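You operate a simulated robot arm through the tools that you are given. There is no shell and no other tool. Be economical: measure what you need, move in short steps, check, and stop when the job is done.

You are at the controls of a simulated two-armed robot. One attempt, no reset.

## Task
Brush the tall tower's ledge clean and turn its foot wheel to the stop.
Fine: brush back; blue foot wheel to its lower stop, then snug the foot lock screw. Set down upright: purple brush. What is to be rubbed or washed off counts as gone when no trace of it is left.

Only the result counts: the job must be done as asked and must still hold three seconds after the hand-in. Knocking over, shifting, dropping, spilling or breaking anything else fails it.

## Robot
Two 7-joint arms with two-finger grippers on one trunk, on a base that drives. Base frame: it is fixed to the floor where the robot stands at the start and does not move with it; the origin is under the middle of the robot, x ahead of it, y to its left, z up. Readings come in m, degrees, newtons and seconds.
The left shoulder is at the start at [0.078, 0.151, 0.963], the right one opposite. With the tool pointing down near the work surface each hand reaches from about 0.32 to 0.8 m from the robot's upright axis, wherever it stands, measured 20 degrees to its own side. Places, roughly: blue foot wheel [0.6, 0.3, 0.8]; dust on the ledge [0.5, 0.1, 0.8]; lock screw of the levelling foot [0.4, 0.3, 0.8]. Payload 2.54 kg a hand.
The TCP of each hand is the grasp point between the finger pads, 0.03 m short of the fingertips. In the tool frame z runs along the fingers and y along their closing line. Largest opening 0.116 m; the body of the gripper starts 0.095 m behind the TCP.
Orientation is told as [roll, pitch, yaw] about the base's x, y, z axes, in that order, counted from this pose: with the fingers straight down and closing along the base's y, the tool's x points along the base's -x, its y along +y and its z along -z.

## Interface
- The arms move only by the tool send_rows. It takes "left_increments", "right_increments" or both (then of equal length, played together; a hand with none holds still); each is a list that holds one entry, the list of rows, each a list of 7 numbers: the shift along the tool's x, y, z in m, then the turn, a rotation vector about the tool's x, y, z in degrees, then the gripper command, from -1 (shut) to 1 (fully open), values between in proportion. In form: [[[dx, dy, dz, wx, wy, wz, jaw], ...]]. A call has 1 to 20 rows; each row shifts and turns the commanded pose from where the row before left it, along the tool's axes as they then stand. Each row takes 0.2 s and may step no farther than 0.05 m and 8.6 degrees from the row before; otherwise, or with a gripper value out of range, the whole call is refused. Where a pose cannot be reached the arm comes as near as it can. A force on the tool above 90 N (or 10 N above the force at the start of the call, whichever is more), or a blocked arm, ends the call early, and 0.2 s more pass. Each finger travels about 0.072 m/s and halts on what it meets, pressing with about 44 N; the grip force reading is that of the motor and also rises with nothing between the fingers. The clock runs only during rows and for 0.2 s after the last one: add rows that do not move to give the fingers time. It gives the time, the measured TCP pose, the force on the tool (base axes), the opening and the grip force at its end, in the units of the frame above (readings bear some noise), with the torque about the TCP (base axes, N m) and any sound that the robot's microphone picked up, and new pictures: "pictures" is both (left out), scene, wrist or none (wrist: the cameras of the hands that moved).
- Cameras (640 x 400 px; columns grow to the right, rows downward): "scene" is now at [0.1577, 0.0229, 1.1011]; the picture's right is [0.24, -0.97, 0.00], its down [-0.37, -0.09, -0.93] and it looks along [0.90, 0.23, -0.38] (base axes); focal length 214 px, centre (320, 200). "left" rides on the left gripper at [0.069, 0.015, -0.122] in its tool frame; the picture's right is [-0.22, 0.98, 0.00], its down [-0.83, -0.18, -0.53] and it looks along [-0.52, -0.12, 0.85] (tool axes); focal length 251 px, centre (320, 200). "right" rides on the right gripper at [0.069, -0.015, -0.122] in its tool frame; the picture's right is [0.21, 0.98, 0.00], its down [-0.83, 0.18, -0.53] and it looks along [-0.52, 0.11, 0.85] (tool axes); focal length 251 px, centre (320, 200). There is no depth. A picture from a camera that has moved, and an enlarged one, comes with that camera's place and axes in the base frame and with its lens.
- move_column(by): slides the trunk up (or, below 0, down) by that many m; the arms and the scene camera ride with it, the base frame stays. It gives what a move gives, with no picture.
- steer(legs): drives the robot by 1 to 6 legs, each [ahead, left, turn to the left] in m, m and degrees, along the robot's own axes; the way and the turn of a leg run together, so that a leg with both is an arc; at most 1.5 m and 180 degrees a leg. The arms and the cameras ride along, it lands a little off, and it stops where it bumps. It gives what a move gives, and a new picture of the scene camera.
- aim_head(pan, tilt): turns the head with the scene camera to pan (to the left, within 80 degrees either way) and tilt (down, from -29 to 69), counted from straight ahead of the robot. It gives what a move gives, and a new picture of the scene camera.
- zoom(camera, box): a new picture of the part [left, top, right, bottom] of that camera's present view, enlarged. It takes no simulated time.
- close_job(): hands the job in; it is judged then, once.

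Work in short steps. Places have to be worked out from the pictures, the camera data and where the tool is seen: move nearer, look again, correct. Check each grasp and each placing, and mend what went wrong. You have 120 turns and 260 pictures in all, those below and enlarged ones among them. Open the grippers and draw the arms clear of the work before you hand the job in, unless the task says otherwise; then end with one line.

The tools are called as a command line: name --argument value ..., lists and objects as JSON in quotes. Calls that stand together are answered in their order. send_rows: Moves the arms, as the interface text tells. Its arguments: {"type":"object","properties":{"left_increments":{"type":"array","items":{"type":"array","items":{"type":"array","items":{"type":"number"}}}},"right_increments":{"type":"array","items":{"type":"array","items":{"type":"array","items":{"type":"number"}}}},"pictures":{"type":"string","enum":["both","scene","wrist","none"]}},"required":[]} The other tools are called the same way: move_column (by) slides the trunk up or down; steer (legs) drives the base; aim_head (pan, tilt) turns the head that bears the scene camera; zoom (camera, box) takes an enlarged picture of a part of a camera's view; close_job () hands the job in.

At the start:

```text
clock: 0.0
left_position: [0.4568, 0.3226, 1.0311]
left_ee_rot: [0.0, 0.0, 0.2]
left_wrist_force: [0.8, 0.2, 0.8]
left_torque: [0.04, 0.03, -0.03]
left_finger_gap: 0.1161
left_gripper_force: 0.1
right_position: [0.405, -0.0452, 1.0712]
right_ee_rot: [0.2, -0.1, 0.0]
right_wrist_force: [-0.7, 0.0, 0.1]
right_torque: [-0.02, -0.04, 0.01]
right_finger_gap: 0.1159
right_gripper_force: 0.1
trunk travel left (down, up): [-0.2, 0.089]
robot x, y, heading: [0.0013, 0.0022, -0.1]
head pan, tilt: [14.2, 22.3]
```

scene: 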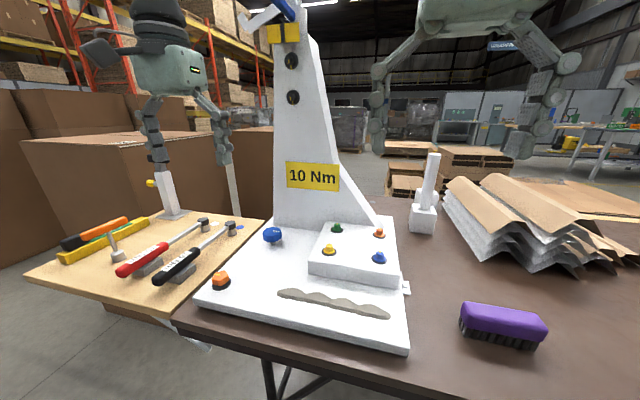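
right: 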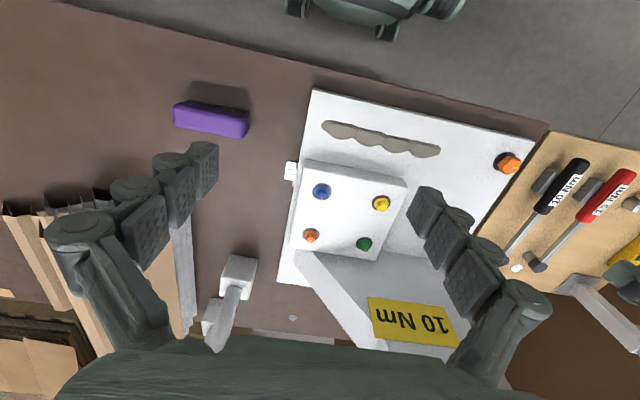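
left: 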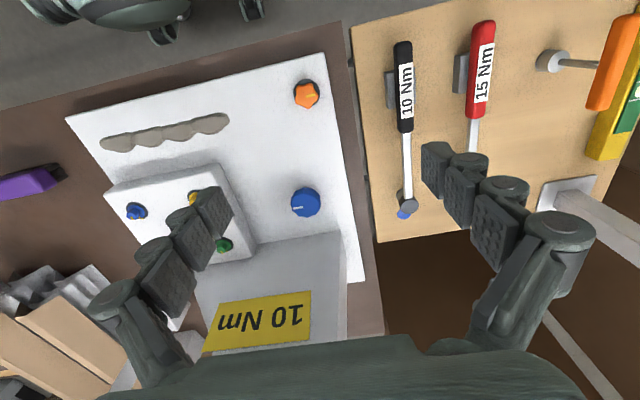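

The picture shows the tower with dust, a blue wheel, an orange lock screw, the wrenches at left and the brush at right. I zoom in on the details before moving.

zoom --camera "left" --box '[60, 40, 440, 280]'

zoom --camera "scene" --box '[40, 190, 300, 350]'

zoom --camera "scene" --box '[270, 210, 590, 410]'

zoom --camera "right" --box '[140, 60, 460, 260]'

```text
1.67 times, centred on (250, 160) of left
camera zoom: at [0.387, 0.3387, 1.1542], right [0.21, 0.98, 0.0], down [0.83, -0.18, 0.53], along [0.52, -0.11, -0.85], focal length 419 px, centre (437, 267)
```

zoom: 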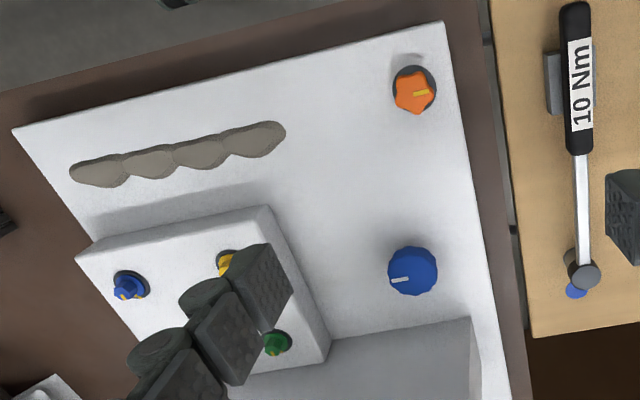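

```text
2.46 times, centred on (170, 270) of scene
camera zoom: at [0.1577, 0.0229, 1.1011], right [0.24, -0.97, 0.0], down [-0.37, -0.09, -0.93], along [0.9, 0.23, -0.38], focal length 528 px, centre (689, 28)
```

zoom: 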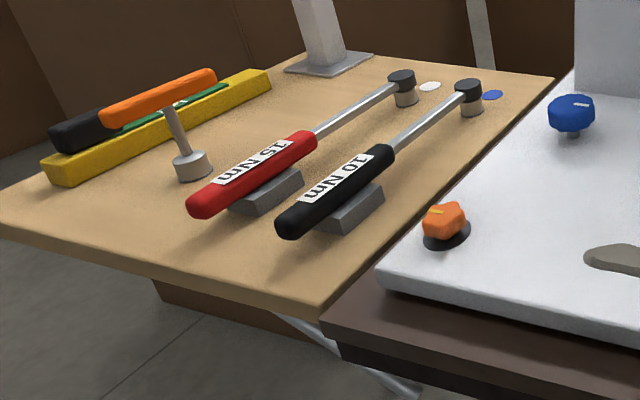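

```text
refused: 410 is not a number from 0 to 400
```

```text
2.00 times, centred on (300, 160) of right
camera zoom: at [0.3353, -0.0603, 1.193], right [-0.21, 0.98, 0.0], down [0.83, 0.18, 0.53], along [0.52, 0.12, -0.84], focal length 503 px, centre (360, 280)
```

zoom: 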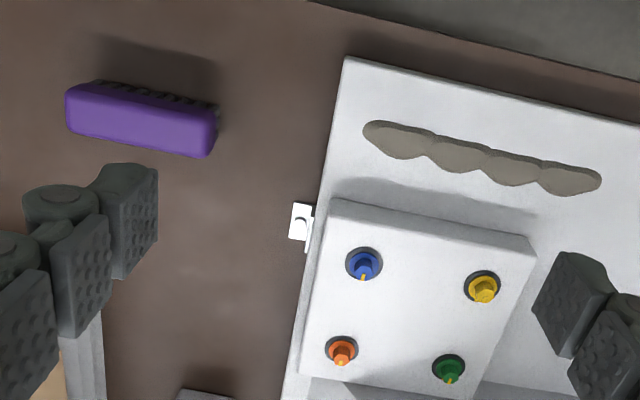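

Next I look closer at the screw, the wrench and the tower top.

zoom --camera "left" --box '[256, 70, 352, 130]'

zoom --camera "scene" --box '[180, 210, 308, 290]'

aim_head --pan 25 --tilt -10

aim_head --pan 25 --tilt 50

```text
6.67 times, centred on (304, 100) of left
camera zoom: at [0.387, 0.3387, 1.1542], right [0.21, 0.98, 0.0], down [0.83, -0.18, 0.53], along [0.52, -0.11, -0.85], focal length 1676 px, centre (427, 867)
```

zoom: 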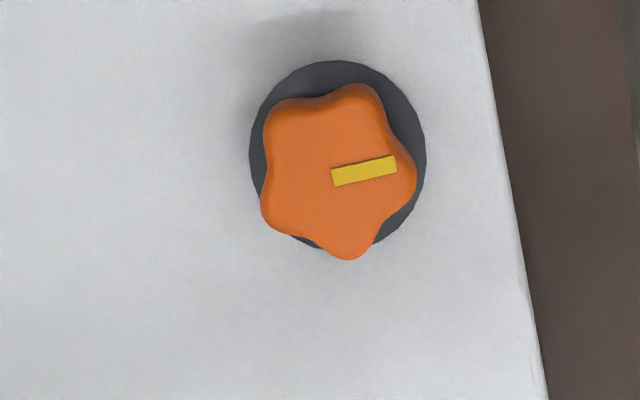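

```text
5.00 times, centred on (244, 250) of scene
camera zoom: at [0.1577, 0.0229, 1.1011], right [0.24, -0.97, 0.0], down [-0.37, -0.09, -0.93], along [0.9, 0.23, -0.38], focal length 1072 px, centre (700, -50)
```

zoom: 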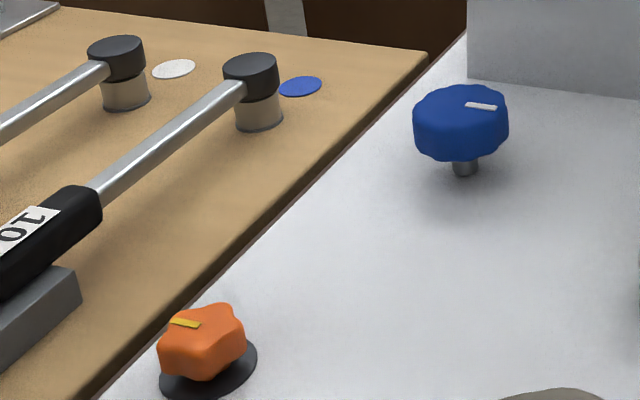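

```text
clock: 1.0
left_position: [0.4556, 0.3236, 1.032]
left_ee_rot: [0.1, -0.1, 0.2]
left_wrist_force: [0.0, -0.4, 0.0]
left_torque: [0.0, -0.03, 0.01]
left_finger_gap: 0.1156
left_gripper_force: 0.0
right_position: [0.4044, -0.0455, 1.0715]
right_ee_rot: [0.1, -0.1, 0.1]
right_wrist_force: [-0.8, 0.3, 0.1]
right_torque: [-0.03, 0.0, -0.01]
right_finger_gap: 0.1159
right_gripper_force: 0.0
trunk travel left (down, up): [-0.2, 0.089]
robot x, y, heading: [0.0033, -0.0029, -0.2]
head pan, tilt: [25.0, -10.0]
camera scene: at [0.1442, 0.0358, 1.1523], right [0.42, -0.91, 0.0], down [0.16, 0.07, -0.98], along [0.89, 0.42, 0.17], focal length 214 px, centre (320, 200)
```

scene: 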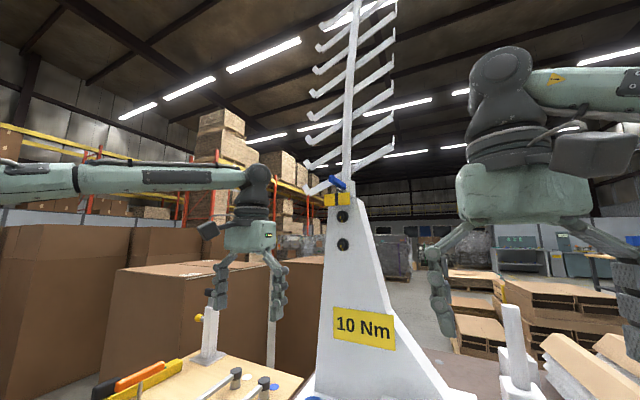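

```text
clock: 2.3
left_position: [0.4563, 0.3241, 1.0311]
left_ee_rot: [0.0, -0.1, 0.1]
left_wrist_force: [-0.5, -1.7, -0.5]
left_torque: [0.01, -0.03, 0.01]
left_finger_gap: 0.1162
left_gripper_force: 0.1
right_position: [0.405, -0.0443, 1.0713]
right_ee_rot: [0.1, -0.2, 0.0]
right_wrist_force: [0.5, 0.7, -0.3]
right_torque: [-0.04, 0.0, -0.01]
right_finger_gap: 0.1159
right_gripper_force: 0.2
trunk travel left (down, up): [-0.2, 0.089]
robot x, y, heading: [-0.0017, -0.0024, 0.1]
head pan, tilt: [25.0, 50.0]
camera scene: at [0.1376, 0.0328, 1.0593], right [0.42, -0.91, 0.0], down [-0.69, -0.32, -0.64], along [0.58, 0.27, -0.77], focal length 214 px, centre (320, 200)
```

scene: 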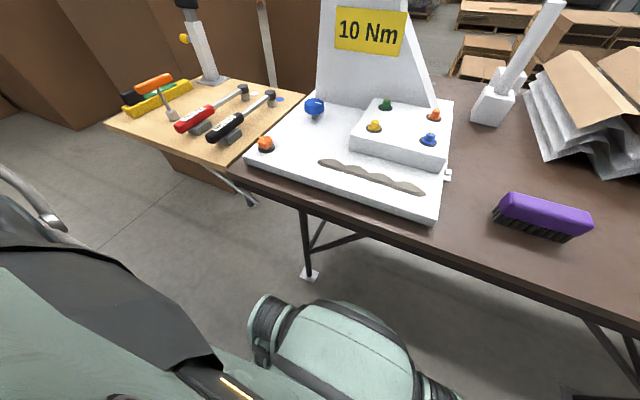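

The orange screw is a star knob that fingers can turn. First I fetch the brush: the right hand goes above it (about [0.46, -0.20]) and turns 90° to grip across its width.

send_rows --right_increments '[[[-0.013, -0.038, 0, 0, 0, 0, 1], [-0.013, -0.038, 0, 0, 0, 0, 1], [-0.013, -0.038, 0, 0, 0, 0, 1], [-0.013, -0.038, 0, 0, 0, 0, 1], [0, 0, 0.005, 0, 0, 8.18, 1], [0, 0, 0.005, 0, 0, 8.18, 1], [0, 0, 0.005, 0, 0, 8.18, 1], [0, 0, 0.005, 0, 0, 8.18, 1], [0, 0, 0.005, 0, 0, 8.18, 1], [0, 0, 0.005, 0, 0, 8.18, 1], [0, 0, 0.005, 0, 0, 8.18, 1], [0, 0, 0.005, 0, 0, 8.18, 1], [0, 0, 0.005, 0, 0, 8.18, 1], [0, 0, 0.005, 0, 0, 8.18, 1], [0, 0, 0.005, 0, 0, 8.18, 1], [0, 0, 0, 0, 0, 0, 1]]]'

```text
clock: 5.7
left_position: [0.4575, 0.3242, 1.0319]
left_ee_rot: [-0.1, -0.1, 0.2]
left_wrist_force: [0.1, 0.0, -0.4]
left_torque: [0.01, -0.01, -0.02]
left_finger_gap: 0.1161
left_gripper_force: 0.1
right_position: [0.4567, -0.1973, 1.0173]
right_ee_rot: [0.1, 0.2, -90.1]
right_wrist_force: [-0.5, 0.0, 0.5]
right_torque: [-0.01, -0.05, -0.02]
right_finger_gap: 0.1162
right_gripper_force: 0.1
trunk travel left (down, up): [-0.2, 0.089]
robot x, y, heading: [0.0015, -0.0001, -0.0]
head pan, tilt: [25.0, 50.0]
camera scene: at [0.1376, 0.0327, 1.0592], right [0.42, -0.91, 0.0], down [-0.69, -0.32, -0.64], along [0.58, 0.27, -0.77], focal length 214 px, centre (320, 200)
camera right: at [0.4413, -0.1284, 1.138], right [0.98, 0.21, 0.0], down [0.18, -0.83, 0.53], along [0.11, -0.52, -0.85], focal length 251 px, centre (320, 200)
```

scene: 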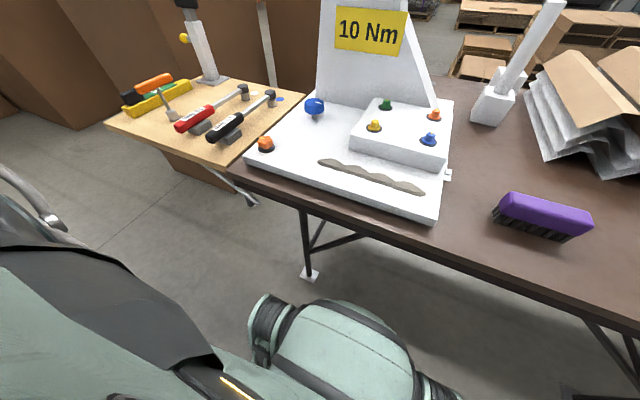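
right: 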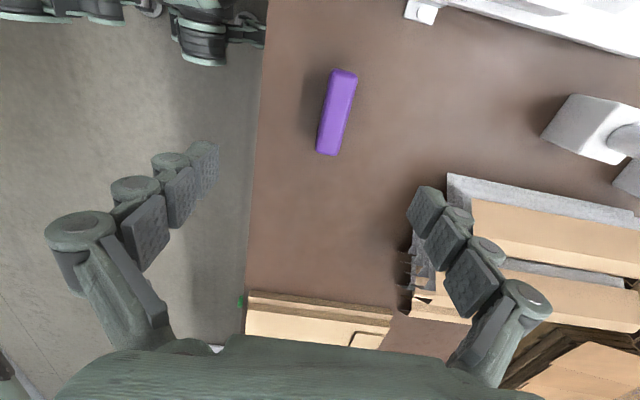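

The brush appears to lie at about [0.479, -0.208] with its top near z 0.785. I lower over it to look again.

send_rows --right_increments '[[[-0.005, 0.011, 0.04, 0, 0, -2, 1], [-0.005, 0.011, 0.04, 0, 0, -2, 1], [0, 0, 0.03, 0, 0, 0, 1], [0, 0, 0, 0, 0, 0, 1]]]' --pictures "both"

```text
clock: 6.7
left_position: [0.456, 0.3242, 1.0307]
left_ee_rot: [0.2, 0.0, 0.2]
left_wrist_force: [0.5, 0.5, -0.4]
left_torque: [-0.03, 0.01, -0.01]
left_finger_gap: 0.1159
left_gripper_force: 0.2
right_position: [0.4783, -0.2063, 0.9065]
right_ee_rot: [0.1, 0.1, -85.9]
right_wrist_force: [0.2, -0.4, 0.2]
right_torque: [0.04, 0.0, 0.01]
right_finger_gap: 0.1159
right_gripper_force: 0.0
trunk travel left (down, up): [-0.2, 0.089]
robot x, y, heading: [-0.0029, 0.001, -0.3]
head pan, tilt: [25.0, 50.0]
camera scene: at [0.1376, 0.0328, 1.0592], right [0.42, -0.91, 0.0], down [-0.69, -0.32, -0.64], along [0.58, 0.27, -0.77], focal length 214 px, centre (320, 200)
camera right: at [0.4588, -0.139, 1.028], right [0.96, 0.28, 0.0], down [0.24, -0.81, 0.53], along [0.15, -0.51, -0.85], focal length 251 px, centre (320, 200)
```

scene: 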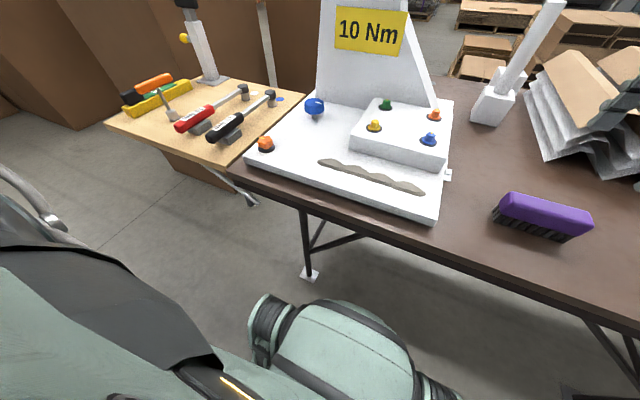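
right: 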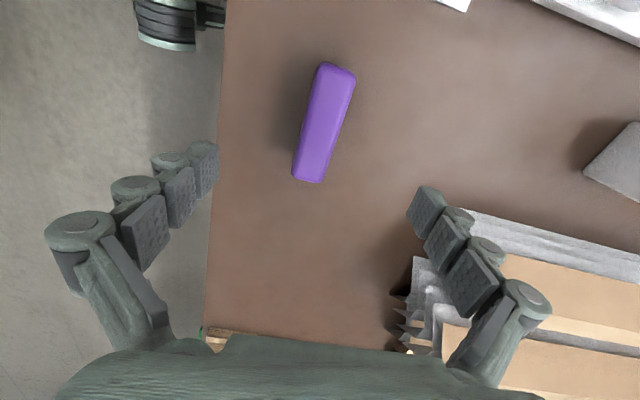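

The brush centre is about [0.480, -0.207] and the yaw matches. I aim the head at it and lower to z 0.81.

send_rows --right_increments '[[[0, 0.001, 0.048, 0, 0, 0, 1], [0, 0, 0.048, 0, 0, 0, 1], [0, 0, 0, 0, 0, 0, 1]]]' --pictures "wrist"

aim_head --pan -15 --tilt 40

zoom --camera "scene" --box '[240, 120, 560, 320]'

```text
clock: 7.5
left_position: [0.4563, 0.3228, 1.0322]
left_ee_rot: [0.0, 0.1, 0.1]
left_wrist_force: [0.3, -0.5, -0.3]
left_torque: [-0.01, -0.04, -0.03]
left_finger_gap: 0.1159
left_gripper_force: 0.0
right_position: [0.4802, -0.2055, 0.8096]
right_ee_rot: [0.1, 0.2, -85.9]
right_wrist_force: [0.8, -0.5, 0.1]
right_torque: [-0.01, -0.01, 0.04]
right_finger_gap: 0.1161
right_gripper_force: 0.1
trunk travel left (down, up): [-0.2, 0.089]
robot x, y, heading: [-0.0004, 0.0016, 0.1]
head pan, tilt: [25.0, 50.0]
camera right: at [0.4599, -0.1377, 0.9318], right [0.96, 0.28, 0.0], down [0.24, -0.81, 0.53], along [0.15, -0.51, -0.85], focal length 251 px, centre (320, 200)
```

right: 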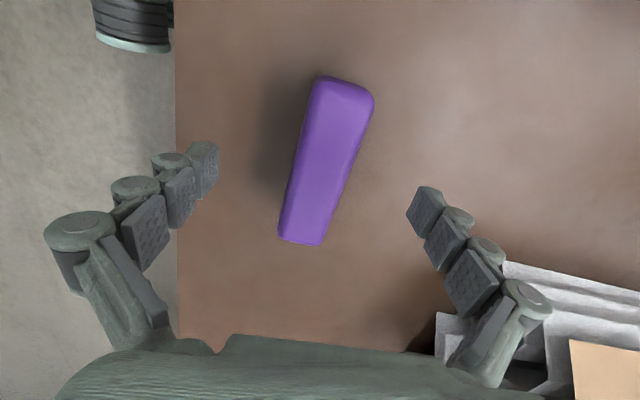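

```text
clock: 8.6
left_position: [0.4573, 0.3237, 1.0324]
left_ee_rot: [0.0, 0.0, 0.1]
left_wrist_force: [0.0, -0.5, -0.4]
left_torque: [0.02, 0.02, 0.0]
left_finger_gap: 0.1161
left_gripper_force: 0.0
right_position: [0.4796, -0.2052, 0.8094]
right_ee_rot: [0.1, 0.1, -86.0]
right_wrist_force: [1.0, 0.3, 0.1]
right_torque: [0.01, 0.02, 0.0]
right_finger_gap: 0.1158
right_gripper_force: 0.1
trunk travel left (down, up): [-0.2, 0.089]
robot x, y, heading: [-0.0011, 0.0044, 0.0]
head pan, tilt: [-15.0, 40.0]
camera scene: at [0.1499, -0.0217, 1.0734], right [-0.26, -0.97, 0.0], down [-0.62, 0.17, -0.77], along [0.74, -0.2, -0.64], focal length 214 px, centre (320, 200)
```

scene: 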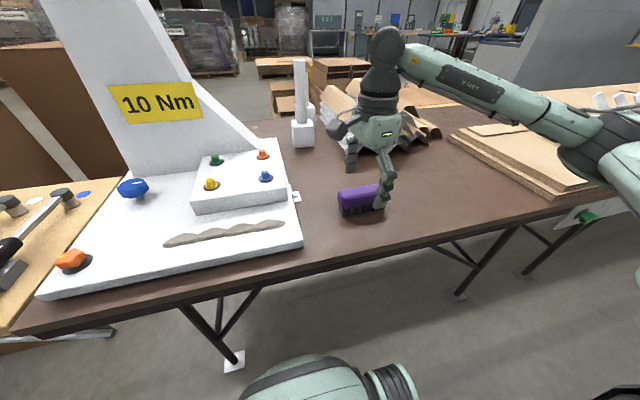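

```text
2.00 times, centred on (400, 220) of scene
camera zoom: at [0.1499, -0.0217, 1.0734], right [-0.26, -0.97, 0.0], down [-0.62, 0.17, -0.77], along [0.74, -0.2, -0.64], focal length 429 px, centre (160, 160)
```

zoom: 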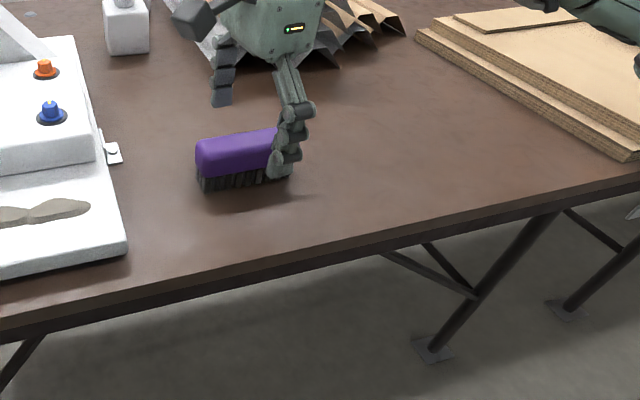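

The brush is centred and aligned between the fingers. I lower a little more, shift slightly along it, and check tip height against the table.

send_rows --right_increments '[[[0.005, 0.0005, 0.006, 0, 0, 0, 1], [0, 0, 0.006, 0, 0, 0, 1], [0, 0, 0, 0, 0, 0, 1]]]' --pictures "wrist"

zoom --camera "scene" --box '[320, 160, 416, 220]'

```text
clock: 9.3
left_position: [0.4563, 0.3234, 1.0316]
left_ee_rot: [0.0, 0.0, 0.1]
left_wrist_force: [0.1, 0.2, -0.3]
left_torque: [0.04, 0.01, 0.01]
left_finger_gap: 0.1159
left_gripper_force: 0.0
right_position: [0.4795, -0.2005, 0.7978]
right_ee_rot: [0.1, 0.1, -86.0]
right_wrist_force: [-0.4, 0.6, 0.4]
right_torque: [-0.03, 0.0, 0.0]
right_finger_gap: 0.1161
right_gripper_force: 0.0
trunk travel left (down, up): [-0.2, 0.089]
robot x, y, heading: [-0.0005, 0.0002, -0.1]
head pan, tilt: [-15.0, 40.0]
camera right: at [0.46, -0.1329, 0.9202], right [0.96, 0.28, 0.0], down [0.24, -0.81, 0.53], along [0.15, -0.51, -0.85], focal length 251 px, centre (320, 200)
```

right: 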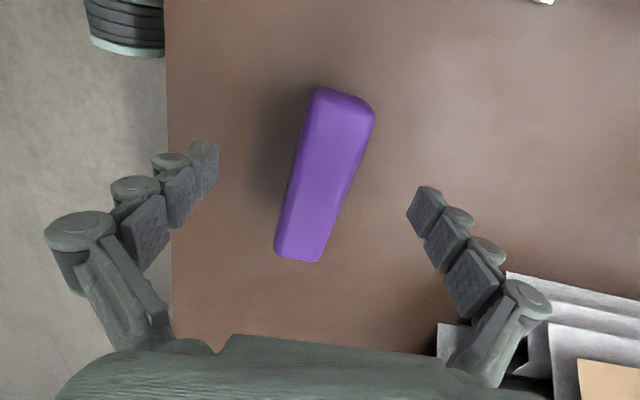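

```text
6.67 times, centred on (368, 190) of scene
camera zoom: at [0.1499, -0.0218, 1.0734], right [-0.26, -0.97, 0.0], down [-0.62, 0.17, -0.77], along [0.74, -0.2, -0.64], focal length 1430 px, centre (0, 267)
```

zoom: 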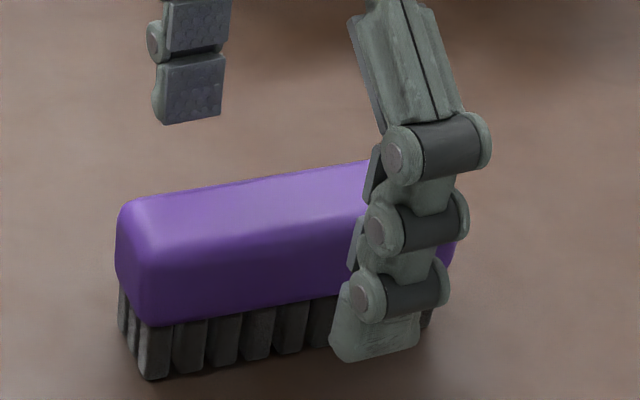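

The tips are still about 2 cm above the table and already overlap the handle. I lower 6 mm and close.

send_rows --right_increments '[[[0, 0, 0.006, 0, 0, 0, 1], [0, 0, 0, 0, 0, 0, -1], [0, 0, 0, 0, 0, 0, -1], [0, 0, 0, 0, 0, 0, -1], [0, 0, 0, 0, 0, 0, -1], [0, 0, 0, 0, 0, 0, -1], [0, 0, 0, 0, 0, 0, -1]]]' --pictures "wrist"

zoom --camera "scene" --box '[320, 160, 416, 220]'

```text
clock: 10.9
left_position: [0.4575, 0.3233, 1.0327]
left_ee_rot: [0.0, 0.1, 0.1]
left_wrist_force: [0.6, 0.1, 0.3]
left_torque: [0.03, -0.02, 0.02]
left_finger_gap: 0.1158
left_gripper_force: 0.0
right_position: [0.4806, -0.2013, 0.7917]
right_ee_rot: [0.1, 0.1, -86.0]
right_wrist_force: [0.4, -0.6, 0.8]
right_torque: [-0.02, 0.02, -0.02]
right_finger_gap: 0.0348
right_gripper_force: 44.0
trunk travel left (down, up): [-0.2, 0.089]
robot x, y, heading: [-0.0005, 0.0032, 0.3]
head pan, tilt: [-15.0, 40.0]
camera right: at [0.46, -0.1332, 0.9141], right [0.96, 0.28, 0.0], down [0.24, -0.81, 0.53], along [0.15, -0.51, -0.85], focal length 251 px, centre (320, 200)
```

right: 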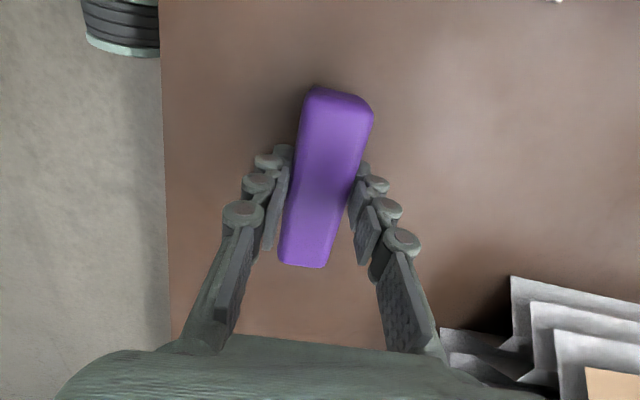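

```text
6.67 times, centred on (368, 190) of scene
camera zoom: at [0.1499, -0.0218, 1.0734], right [-0.26, -0.97, 0.0], down [-0.62, 0.17, -0.77], along [0.74, -0.2, -0.64], focal length 1430 px, centre (0, 267)
```

zoom: 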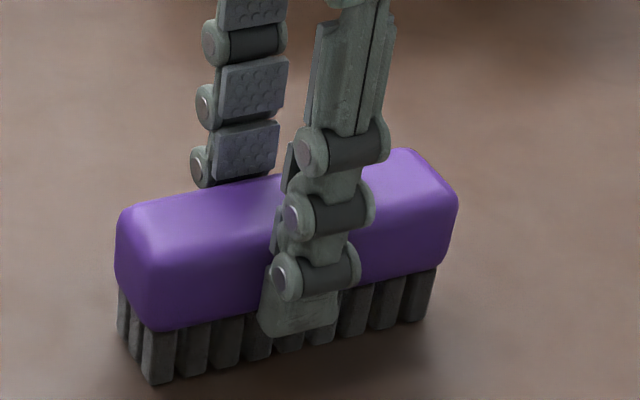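

Brush gripped (width 35 mm) with home pose TCP [0.4806, -0.2013, 0.7917], yaw -86. I lift it and carry it above the dust's right part.

send_rows --right_increments '[[[0, 0, -0.03, 0, 0, 0, -1], [0, 0, -0.045, 0, 0, 0, -1], [0, 0, -0.035, 0, 0, 0, -1], [0.04, -0.0044, 0, 0, 0, 0, -1], [0.04, -0.0044, 0, 0, 0, 0, -1], [0.04, -0.0044, 0, 0, 0, 0, -1], [0.04, -0.0044, 0, 0, 0, 0, -1], [0.042, -0.0044, 0, 0, 0, 4, -1], [0, 0, 0, 0, 0, 0, -1]]]' --pictures "both"

aim_head --pan 5 --tilt 45

```text
clock: 12.9
left_position: [0.4559, 0.3225, 1.0323]
left_ee_rot: [0.0, 0.0, 0.1]
left_wrist_force: [0.8, -0.8, 0.5]
left_torque: [-0.03, 0.02, -0.03]
left_finger_gap: 0.1162
left_gripper_force: 0.1
right_position: [0.444, -0.0011, 0.9031]
right_ee_rot: [0.1, 0.1, -90.1]
right_wrist_force: [-0.4, -0.4, -0.4]
right_torque: [0.03, -0.01, -0.02]
right_finger_gap: 0.0348
right_gripper_force: 44.4
trunk travel left (down, up): [-0.2, 0.089]
robot x, y, heading: [-0.0006, -0.0013, 0.0]
head pan, tilt: [-15.0, 40.0]
camera scene: at [0.15, -0.0219, 1.0734], right [-0.26, -0.97, 0.0], down [-0.62, 0.17, -0.77], along [0.74, -0.2, -0.64], focal length 214 px, centre (320, 200)
camera right: at [0.4296, 0.0683, 1.0241], right [0.98, 0.21, 0.0], down [0.18, -0.83, 0.53], along [0.11, -0.52, -0.85], focal length 251 px, centre (320, 200)
```

scene: 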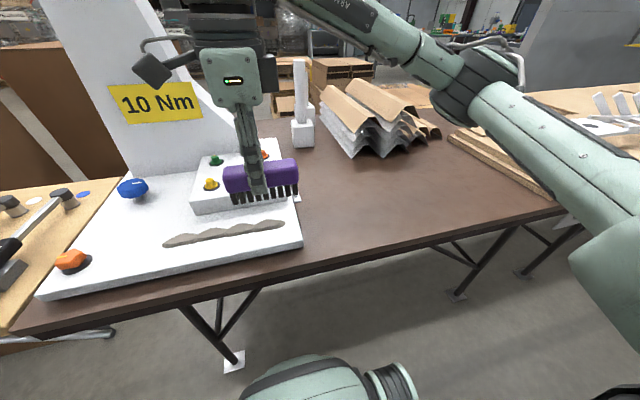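
right: 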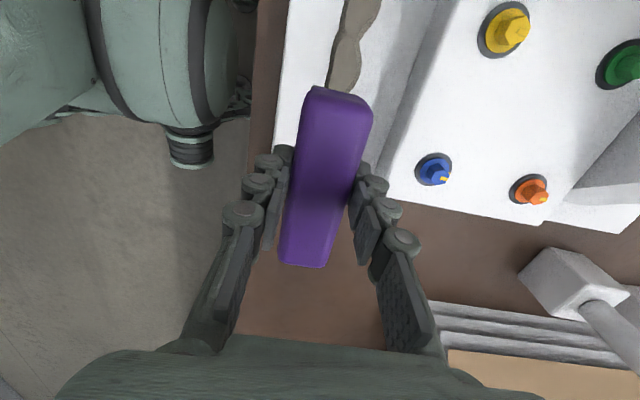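

```text
clock: 13.8
left_position: [0.4564, 0.3252, 1.0319]
left_ee_rot: [0.0, 0.0, 0.1]
left_wrist_force: [0.0, 0.0, 0.6]
left_torque: [0.01, 0.0, 0.01]
left_finger_gap: 0.1158
left_gripper_force: 0.0
right_position: [0.4453, -0.0007, 0.9022]
right_ee_rot: [0.0, 0.1, -90.0]
right_wrist_force: [0.5, 0.2, -1.9]
right_torque: [-0.02, 0.02, -0.01]
right_finger_gap: 0.0347
right_gripper_force: 43.7
trunk travel left (down, up): [-0.2, 0.089]
robot x, y, heading: [0.0024, 0.0001, 0.1]
head pan, tilt: [5.0, 45.0]
camera scene: at [0.1489, 0.0072, 1.0661], right [0.09, -1.0, 0.0], down [-0.7, -0.06, -0.71], along [0.7, 0.06, -0.71], focal length 214 px, centre (320, 200)
```

scene: 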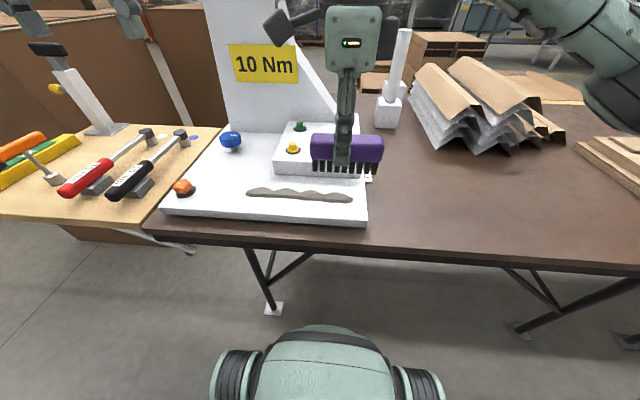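

Dust runs from about [0.450, -0.03] to [0.442, 0.18]. I lower the brush toward the ledge, keeping an eye on force.

send_rows --right_increments '[[[0, 0, 0.04, 0, 0, 0, -1], [0, 0, 0.03, 0, 0, 0, -1], [0, 0, 0.005, 0, 0, 0, -1], [0, 0, 0, 0, 0, 0, -1]]]' --pictures "none"

zoom --camera "scene" --box '[230, 120, 422, 240]'

```text
clock: 14.8
left_position: [0.4575, 0.3228, 1.0312]
left_ee_rot: [-0.1, 0.0, 0.1]
left_wrist_force: [-0.4, -0.1, 0.0]
left_torque: [-0.03, 0.03, 0.03]
left_finger_gap: 0.1162
left_gripper_force: 0.1
right_position: [0.4437, -0.001, 0.8268]
right_ee_rot: [0.1, 0.1, -90.0]
right_wrist_force: [-0.7, 0.3, -1.3]
right_torque: [0.02, 0.04, -0.01]
right_finger_gap: 0.035
right_gripper_force: 43.7
trunk travel left (down, up): [-0.2, 0.089]
robot x, y, heading: [-0.0013, -0.0025, -0.2]
head pan, tilt: [5.0, 45.0]
```

```text
3.33 times, centred on (326, 180) of scene
camera zoom: at [0.1489, 0.0073, 1.0661], right [0.09, -1.0, 0.0], down [-0.7, -0.06, -0.71], along [0.7, 0.06, -0.71], focal length 715 px, centre (300, 267)
```

zoom: 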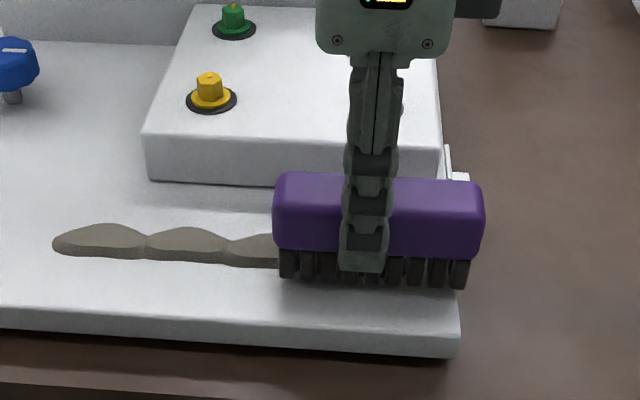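

The bristles are nearly on the plate. I feel down in small steps.

send_rows --right_increments '[[[0, 0, 0.004, 0, 0, 0, -1], [0, 0, 0, 0, 0, 0, -1]]]' --pictures "none"

send_rows --right_increments '[[[0, 0, 0.003, 0, 0, 0, -1], [0, 0, 0, 0, 0, 0, -1]]]' --pictures "none"

zoom --camera "scene" --box '[230, 120, 422, 240]'

```text
clock: 15.4
left_position: [0.4569, 0.323, 1.0313]
left_ee_rot: [-0.1, 0.0, 0.1]
left_wrist_force: [-0.6, -0.9, -0.3]
left_torque: [0.01, 0.04, 0.02]
left_finger_gap: 0.1161
left_gripper_force: 0.1
right_position: [0.4436, -0.002, 0.8235]
right_ee_rot: [0.0, 0.1, -90.0]
right_wrist_force: [-0.4, -0.4, -1.1]
right_torque: [0.04, 0.03, -0.02]
right_finger_gap: 0.0349
right_gripper_force: 44.0
trunk travel left (down, up): [-0.2, 0.089]
robot x, y, heading: [-0.002, 0.0014, 0.1]
head pan, tilt: [5.0, 45.0]
```

```text
clock: 16.0
left_position: [0.4564, 0.3234, 1.033]
left_ee_rot: [0.0, -0.1, 0.1]
left_wrist_force: [0.7, 0.3, -0.4]
left_torque: [-0.01, 0.04, 0.02]
left_finger_gap: 0.1162
left_gripper_force: 0.0
right_position: [0.4446, -0.0022, 0.8223]
right_ee_rot: [0.3, 0.2, -90.0]
right_wrist_force: [0.9, -2.3, 16.7]
right_torque: [-0.49, 0.17, 0.05]
right_finger_gap: 0.0347
right_gripper_force: 44.0
trunk travel left (down, up): [-0.2, 0.089]
robot x, y, heading: [0.002, -0.0017, -0.2]
head pan, tilt: [5.0, 45.0]
```

```text
3.33 times, centred on (326, 180) of scene
camera zoom: at [0.148, 0.0072, 1.0666], right [0.09, -1.0, 0.0], down [-0.7, -0.06, -0.71], along [0.71, 0.06, -0.71], focal length 715 px, centre (300, 267)
```

zoom: 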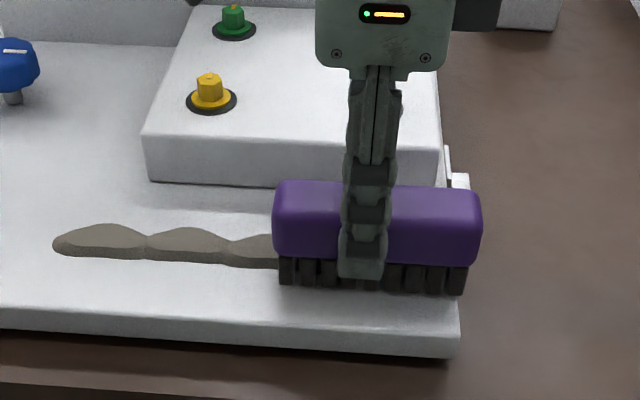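

Contact at z 0.822 with 17 N. I sweep left along the dust to y ≈ 0.17.

send_rows --right_increments '[[[0, 0.003, -0.0005, 0, 0, 0, -1], [0.02, 0, 0, 0, 0, 0, -1], [0.02, 0, 0, 0, 0, 0, -1], [0.02, -0.001, 0, 0, 0, 0, -1], [0.02, -0.001, 0, 0, 0, 0, -1], [0.02, -0.001, 0, 0, 0, 0, -1], [0.02, -0.001, 0, 0, 0, 0, -1], [0.02, -0.001, 0, 0, 0, 0, -1], [0.02, -0.001, 0, 0, 0, 0, -1], [0.01, 0, 0, 0, 0, 0, -1]]]' --pictures "scene"

zoom --camera "scene" --box '[200, 120, 392, 240]'

```text
clock: 18.2
left_position: [0.4555, 0.3223, 1.0334]
left_ee_rot: [0.1, -0.1, 0.1]
left_wrist_force: [0.0, 0.1, -0.7]
left_torque: [0.03, -0.01, 0.01]
left_finger_gap: 0.1161
left_gripper_force: 0.1
right_position: [0.4401, 0.1678, 0.8228]
right_ee_rot: [0.2, 0.3, -89.9]
right_wrist_force: [-0.7, -9.2, 24.0]
right_torque: [-0.51, 0.02, -0.02]
right_finger_gap: 0.0347
right_gripper_force: 44.6
trunk travel left (down, up): [-0.2, 0.089]
robot x, y, heading: [0.0012, 0.0011, -0.2]
head pan, tilt: [5.0, 45.0]
camera scene: at [0.1474, 0.0061, 1.0664], right [0.09, -1.0, 0.0], down [-0.7, -0.06, -0.71], along [0.71, 0.06, -0.71], focal length 214 px, centre (320, 200)
```

scene: 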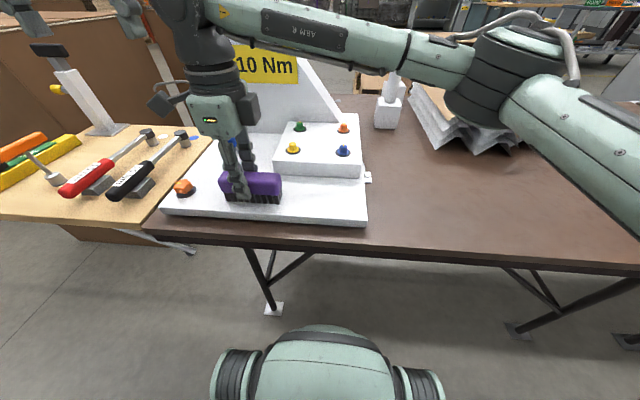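

```text
3.33 times, centred on (296, 180) of scene
camera zoom: at [0.1474, 0.0061, 1.0664], right [0.09, -1.0, 0.0], down [-0.7, -0.06, -0.71], along [0.71, 0.06, -0.71], focal length 715 px, centre (400, 267)
```

zoom: 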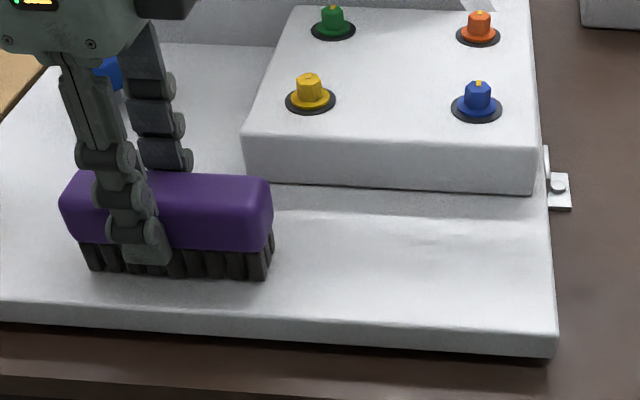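

The pass worked. I sweep back a little deeper, then again nearer, to catch residue.

send_rows --right_increments '[[[0, 0.012, 0, 0, 0, 0, -1], [-0.02, 0, 0, 0, 0, 0, -1], [-0.02, 0, 0, 0, 0, 0, -1], [-0.02, 0.001, 0, 0, 0, 0, -1], [-0.02, 0.001, 0, 0, 0, 0, -1], [-0.02, 0.001, 0, 0, 0, 0, -1], [-0.02, 0.001, 0, 0, 0, 0, -1], [-0.02, 0.001, 0, 0, 0, 0, -1], [-0.02, 0.001, 0, 0, 0, 0, -1], [-0.02, 0, 0, 0, 0, 0, -1]]]' --pictures "none"

send_rows --right_increments '[[[0, -0.02, 0, 0, 0, 0, -1], [0.02, 0, 0, 0, 0, 0, -1], [0.02, 0, 0, 0, 0, 0, -1], [0.02, -0.001, 0, 0, 0, 0, -1], [0.02, -0.001, 0, 0, 0, 0, -1], [0.02, -0.001, 0, 0, 0, 0, -1], [0.02, -0.001, 0, 0, 0, 0, -1], [0.02, -0.001, 0, 0, 0, 0, -1], [0.02, -0.001, 0, 0, 0, 0, -1], [0.02, 0, 0, 0, 0, 0, -1], [0, 0, -0.04, 0, 0, 0, -1], [0, 0, -0.04, 0, 0, 0, -1], [-0.05, 0, 0, 0, 0, 0, -1], [-0.05, 0, 0, 0, 0, 0, -1], [-0.05, 0, 0, 0, 0, 0, -1], [-0.05, 0, 0, 0, 0, 0, -1], [-0.05, 0.0, 0, 0, 0, 0, -1], [-0.05, 0, 0, 0, 0, 0, -1], [0, 0, 0, 0, 0, 0, -1]]]' --pictures "scene"

zoom --camera "scene" --box '[200, 120, 392, 240]'

```text
clock: 20.4
left_position: [0.4557, 0.3238, 1.0316]
left_ee_rot: [0.0, -0.1, 0.1]
left_wrist_force: [-0.4, 0.9, -0.4]
left_torque: [0.01, 0.02, 0.02]
left_finger_gap: 0.1157
left_gripper_force: 0.1
right_position: [0.4584, -0.0117, 0.8217]
right_ee_rot: [0.2, 0.1, -90.0]
right_wrist_force: [-0.1, 3.9, 16.7]
right_torque: [0.65, -0.02, -0.06]
right_finger_gap: 0.0345
right_gripper_force: 44.2
trunk travel left (down, up): [-0.2, 0.089]
robot x, y, heading: [0.0022, 0.0004, 0.2]
head pan, tilt: [5.0, 45.0]
```

```text
clock: 24.4
left_position: [0.4578, 0.324, 1.0309]
left_ee_rot: [0.0, 0.0, 0.2]
left_wrist_force: [-0.3, -0.3, -0.3]
left_torque: [-0.01, -0.02, 0.01]
left_finger_gap: 0.116
left_gripper_force: 0.0
right_position: [0.4331, -0.1332, 0.9015]
right_ee_rot: [0.1, 0.1, -89.9]
right_wrist_force: [0.7, 0.5, -0.9]
right_torque: [0.04, -0.02, 0.01]
right_finger_gap: 0.0351
right_gripper_force: 44.4
trunk travel left (down, up): [-0.2, 0.089]
robot x, y, heading: [0.0011, -0.0005, 0.0]
head pan, tilt: [5.0, 45.0]
camera scene: at [0.1489, 0.0074, 1.0661], right [0.09, -1.0, 0.0], down [-0.7, -0.06, -0.71], along [0.7, 0.06, -0.71], focal length 214 px, centre (320, 200)
```

scene: 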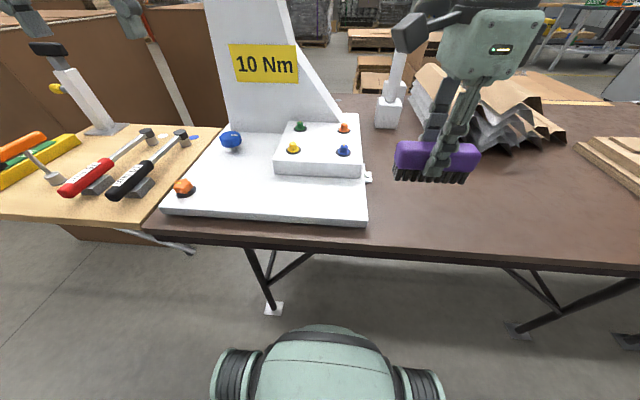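

```text
3.33 times, centred on (296, 180) of scene
camera zoom: at [0.1489, 0.0074, 1.0661], right [0.09, -1.0, 0.0], down [-0.7, -0.06, -0.71], along [0.7, 0.06, -0.71], focal length 715 px, centre (400, 267)
```

zoom: 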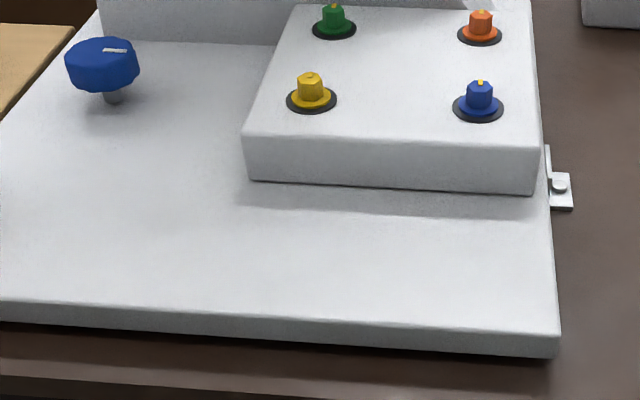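

The ledge is clean. I carry the brush back to its start spot and lower it.

send_rows --right_increments '[[[-0.034, 0.0238, 0, 0, 0, 0, -1], [-0.034, 0.0237, 0, 0, 0, 0, -1], [0, 0, 0, 0, 0, -4, -1], [0, 0, 0.045, 0, 0, 0, -1], [0, 0, 0.04, 0, 0, 0, -1], [0, 0, 0.018, 0, 0, 0, -1], [0, 0, 0, 0, 0, 0, -1]]]' --pictures "none"

send_rows --right_increments '[[[0, 0, 0.005, 0, 0, 0, -1], [0, 0, 0, 0, 0, 0, -1]]]' --pictures "none"

zoom --camera "scene" --box '[390, 120, 550, 220]'

```text
clock: 26.0
left_position: [0.4573, 0.3237, 1.0314]
left_ee_rot: [0.0, 0.1, 0.1]
left_wrist_force: [0.7, 0.6, -0.8]
left_torque: [-0.02, -0.02, -0.04]
left_finger_gap: 0.1163
left_gripper_force: 0.1
right_position: [0.4804, -0.1997, 0.7967]
right_ee_rot: [0.0, 0.2, -86.0]
right_wrist_force: [0.6, -0.4, -0.9]
right_torque: [-0.02, -0.02, 0.0]
right_finger_gap: 0.0348
right_gripper_force: 44.2
trunk travel left (down, up): [-0.2, 0.089]
robot x, y, heading: [0.0025, -0.0023, 0.0]
head pan, tilt: [5.0, 45.0]
```

```text
clock: 26.6
left_position: [0.4574, 0.3231, 1.0317]
left_ee_rot: [0.0, 0.0, 0.1]
left_wrist_force: [-0.4, 0.6, -0.3]
left_torque: [-0.01, -0.04, 0.03]
left_finger_gap: 0.1159
left_gripper_force: 0.2
right_position: [0.4805, -0.1995, 0.7911]
right_ee_rot: [0.1, 0.0, -86.0]
right_wrist_force: [0.3, 0.6, -0.6]
right_torque: [-0.01, 0.02, 0.0]
right_finger_gap: 0.0348
right_gripper_force: 44.8
trunk travel left (down, up): [-0.2, 0.089]
robot x, y, heading: [0.0045, -0.0025, -0.1]
head pan, tilt: [5.0, 45.0]
```

```text
4.00 times, centred on (470, 170) of scene
camera zoom: at [0.1489, 0.0073, 1.0661], right [0.09, -1.0, 0.0], down [-0.7, -0.06, -0.71], along [0.7, 0.06, -0.71], focal length 858 px, centre (-280, 320)
```

zoom: 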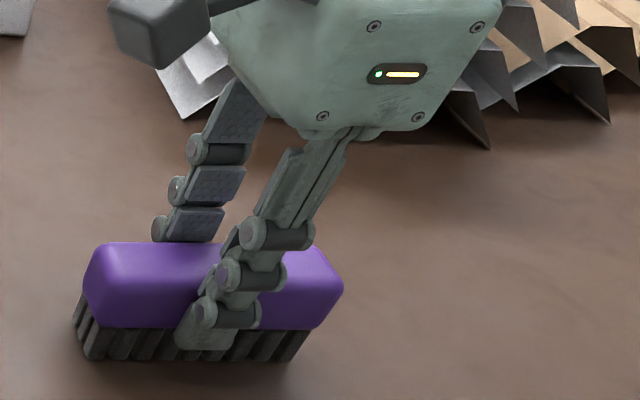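

No contact force yet. I lower by 1 mm steps.

send_rows --right_increments '[[[0, 0, 0.0015, 0, 0, 0, -1], [0, 0, 0, 0, 0, 0, -1]]]' --pictures "none"

send_rows --right_increments '[[[0, 0, 0.0015, 0, 0, 0, -1], [0, 0, 0, 0, 0, 0, -1]]]' --pictures "none"

```text
clock: 27.2
left_position: [0.4566, 0.3241, 1.0318]
left_ee_rot: [0.0, 0.0, 0.2]
left_wrist_force: [0.8, 0.4, -0.2]
left_torque: [-0.03, -0.02, 0.02]
left_finger_gap: 0.1162
left_gripper_force: 0.0
right_position: [0.4805, -0.2006, 0.7927]
right_ee_rot: [0.3, 0.2, -86.0]
right_wrist_force: [-0.1, -0.8, 8.6]
right_torque: [0.09, 0.16, 0.01]
right_finger_gap: 0.0348
right_gripper_force: 44.4
trunk travel left (down, up): [-0.2, 0.089]
robot x, y, heading: [-0.0001, 0.0026, -0.2]
head pan, tilt: [5.0, 45.0]
```

```text
clock: 27.8
left_position: [0.4566, 0.3237, 1.0331]
left_ee_rot: [-0.1, -0.1, 0.1]
left_wrist_force: [-0.2, -0.1, 0.3]
left_torque: [-0.01, 0.03, 0.02]
left_finger_gap: 0.1162
left_gripper_force: 0.0
right_position: [0.4804, -0.1986, 0.791]
right_ee_rot: [0.3, 0.1, -85.9]
right_wrist_force: [0.8, -1.5, 21.8]
right_torque: [0.07, 0.23, 0.05]
right_finger_gap: 0.0351
right_gripper_force: 44.1
trunk travel left (down, up): [-0.2, 0.089]
robot x, y, heading: [-0.0005, 0.0035, -0.0]
head pan, tilt: [5.0, 45.0]
```

Firm contact with the table. I raise 1.5 mm to relax it, open, and retreat upward.

send_rows --right_increments '[[[0, 0, -0.002, 0, 0, 0, -1], [0, 0, 0, 0, 0, 0, -0.3], [0, 0, 0, 0, 0, 0, 0.2], [0, 0, 0, 0, 0, 0, 0.6], [0, 0, 0, 0, 0, 0, 0.6], [0, 0, -0.04, 0, 0, 0, 0.6], [0, 0, -0.05, 0, 0, 0, 0.6], [0, 0, -0.05, 0, 0, 0, 0.6], [0, 0, 0, 0, 0, 0, 0.6]]]' --pictures "both"

```text
clock: 29.8
left_position: [0.4566, 0.3228, 1.0322]
left_ee_rot: [0.0, 0.0, 0.1]
left_wrist_force: [0.2, 0.1, 0.2]
left_torque: [0.0, 0.01, 0.02]
left_finger_gap: 0.1159
left_gripper_force: 0.2
right_position: [0.4796, -0.2004, 0.9335]
right_ee_rot: [0.0, 0.1, -86.0]
right_wrist_force: [0.2, 0.1, -0.1]
right_torque: [-0.02, 0.0, 0.0]
right_finger_gap: 0.0927
right_gripper_force: 0.0
trunk travel left (down, up): [-0.2, 0.089]
robot x, y, heading: [-0.0039, 0.0026, 0.3]
head pan, tilt: [5.0, 45.0]
camera scene: at [0.1488, 0.0072, 1.0661], right [0.09, -1.0, 0.0], down [-0.7, -0.06, -0.71], along [0.7, 0.06, -0.71], focal length 214 px, centre (320, 200)
camera right: at [0.4597, -0.1327, 1.0553], right [0.96, 0.28, 0.0], down [0.24, -0.81, 0.53], along [0.15, -0.51, -0.85], focal length 251 px, centre (320, 200)
```

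scene: 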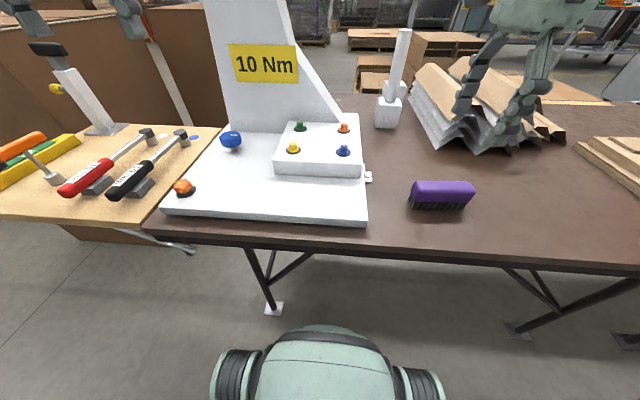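
right: 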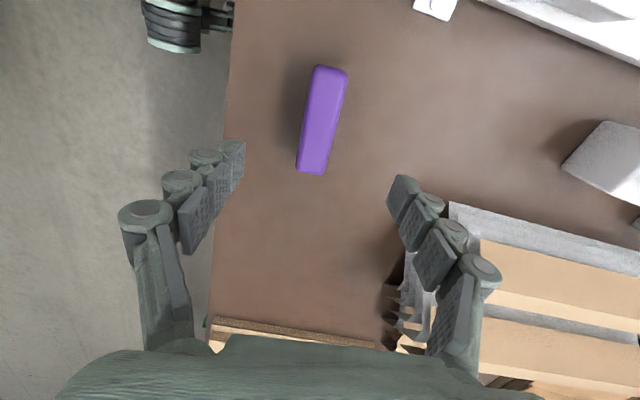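

The brush is back upright. Now the left hand goes above the blue wheel, estimated at [0.588, 0.262].

send_rows --left_increments '[[[-0.033, -0.015, 0, 0, 0, 0, 1], [-0.033, -0.015, 0, 0, 0, 0, 1], [-0.033, -0.015, 0, 0, 0, 0, 1], [-0.032, -0.015, 0.02, 0, 0, 0, 1], [0, 0, 0.04, 0, 0, 0, 1], [0, 0, 0.03, 0, 0, 0, 1], [0, 0, 0, 0, 0, 0, 1]]]' --pictures "wrist"

aim_head --pan 24 --tilt 30

```text
clock: 31.4
left_position: [0.5875, 0.2636, 0.9412]
left_ee_rot: [0.1, 0.0, 0.1]
left_wrist_force: [0.3, 1.0, 0.4]
left_torque: [0.0, 0.02, 0.03]
left_finger_gap: 0.1161
left_gripper_force: 0.1
right_position: [0.4791, -0.2009, 0.934]
right_ee_rot: [0.1, 0.2, -85.9]
right_wrist_force: [0.0, -0.7, 0.4]
right_torque: [0.02, 0.02, 0.02]
right_finger_gap: 0.0926
right_gripper_force: 0.0
trunk travel left (down, up): [-0.2, 0.089]
robot x, y, heading: [0.0034, 0.0004, 0.0]
head pan, tilt: [5.0, 45.0]
camera left: at [0.5177, 0.2783, 1.0639], right [0.21, 0.98, 0.0], down [0.83, -0.18, 0.53], along [0.52, -0.11, -0.85], focal length 251 px, centre (320, 200)
```

left: 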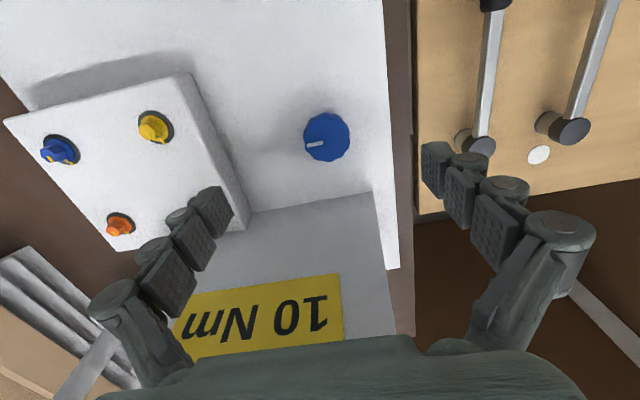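

```text
clock: 32.2
left_position: [0.5863, 0.2628, 0.942]
left_ee_rot: [0.0, 0.0, 0.2]
left_wrist_force: [-0.1, -0.1, 0.7]
left_torque: [0.0, 0.06, -0.05]
left_finger_gap: 0.116
left_gripper_force: 0.0
right_position: [0.4796, -0.2011, 0.933]
right_ee_rot: [0.1, 0.1, -86.0]
right_wrist_force: [-0.5, -0.4, 0.6]
right_torque: [-0.01, -0.01, 0.03]
right_finger_gap: 0.093
right_gripper_force: 0.0
trunk travel left (down, up): [-0.2, 0.089]
robot x, y, heading: [-0.0043, -0.0007, -0.1]
head pan, tilt: [24.0, 30.0]
camera scene: at [0.1504, 0.0369, 1.0887], right [0.41, -0.91, 0.0], down [-0.46, -0.2, -0.87], along [0.79, 0.35, -0.5], focal length 214 px, centre (320, 200)
```

scene: 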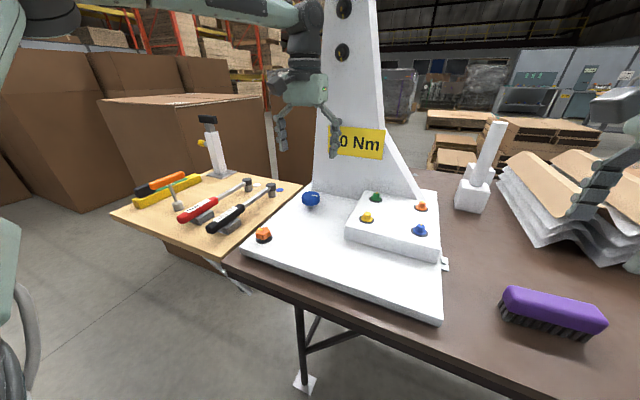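

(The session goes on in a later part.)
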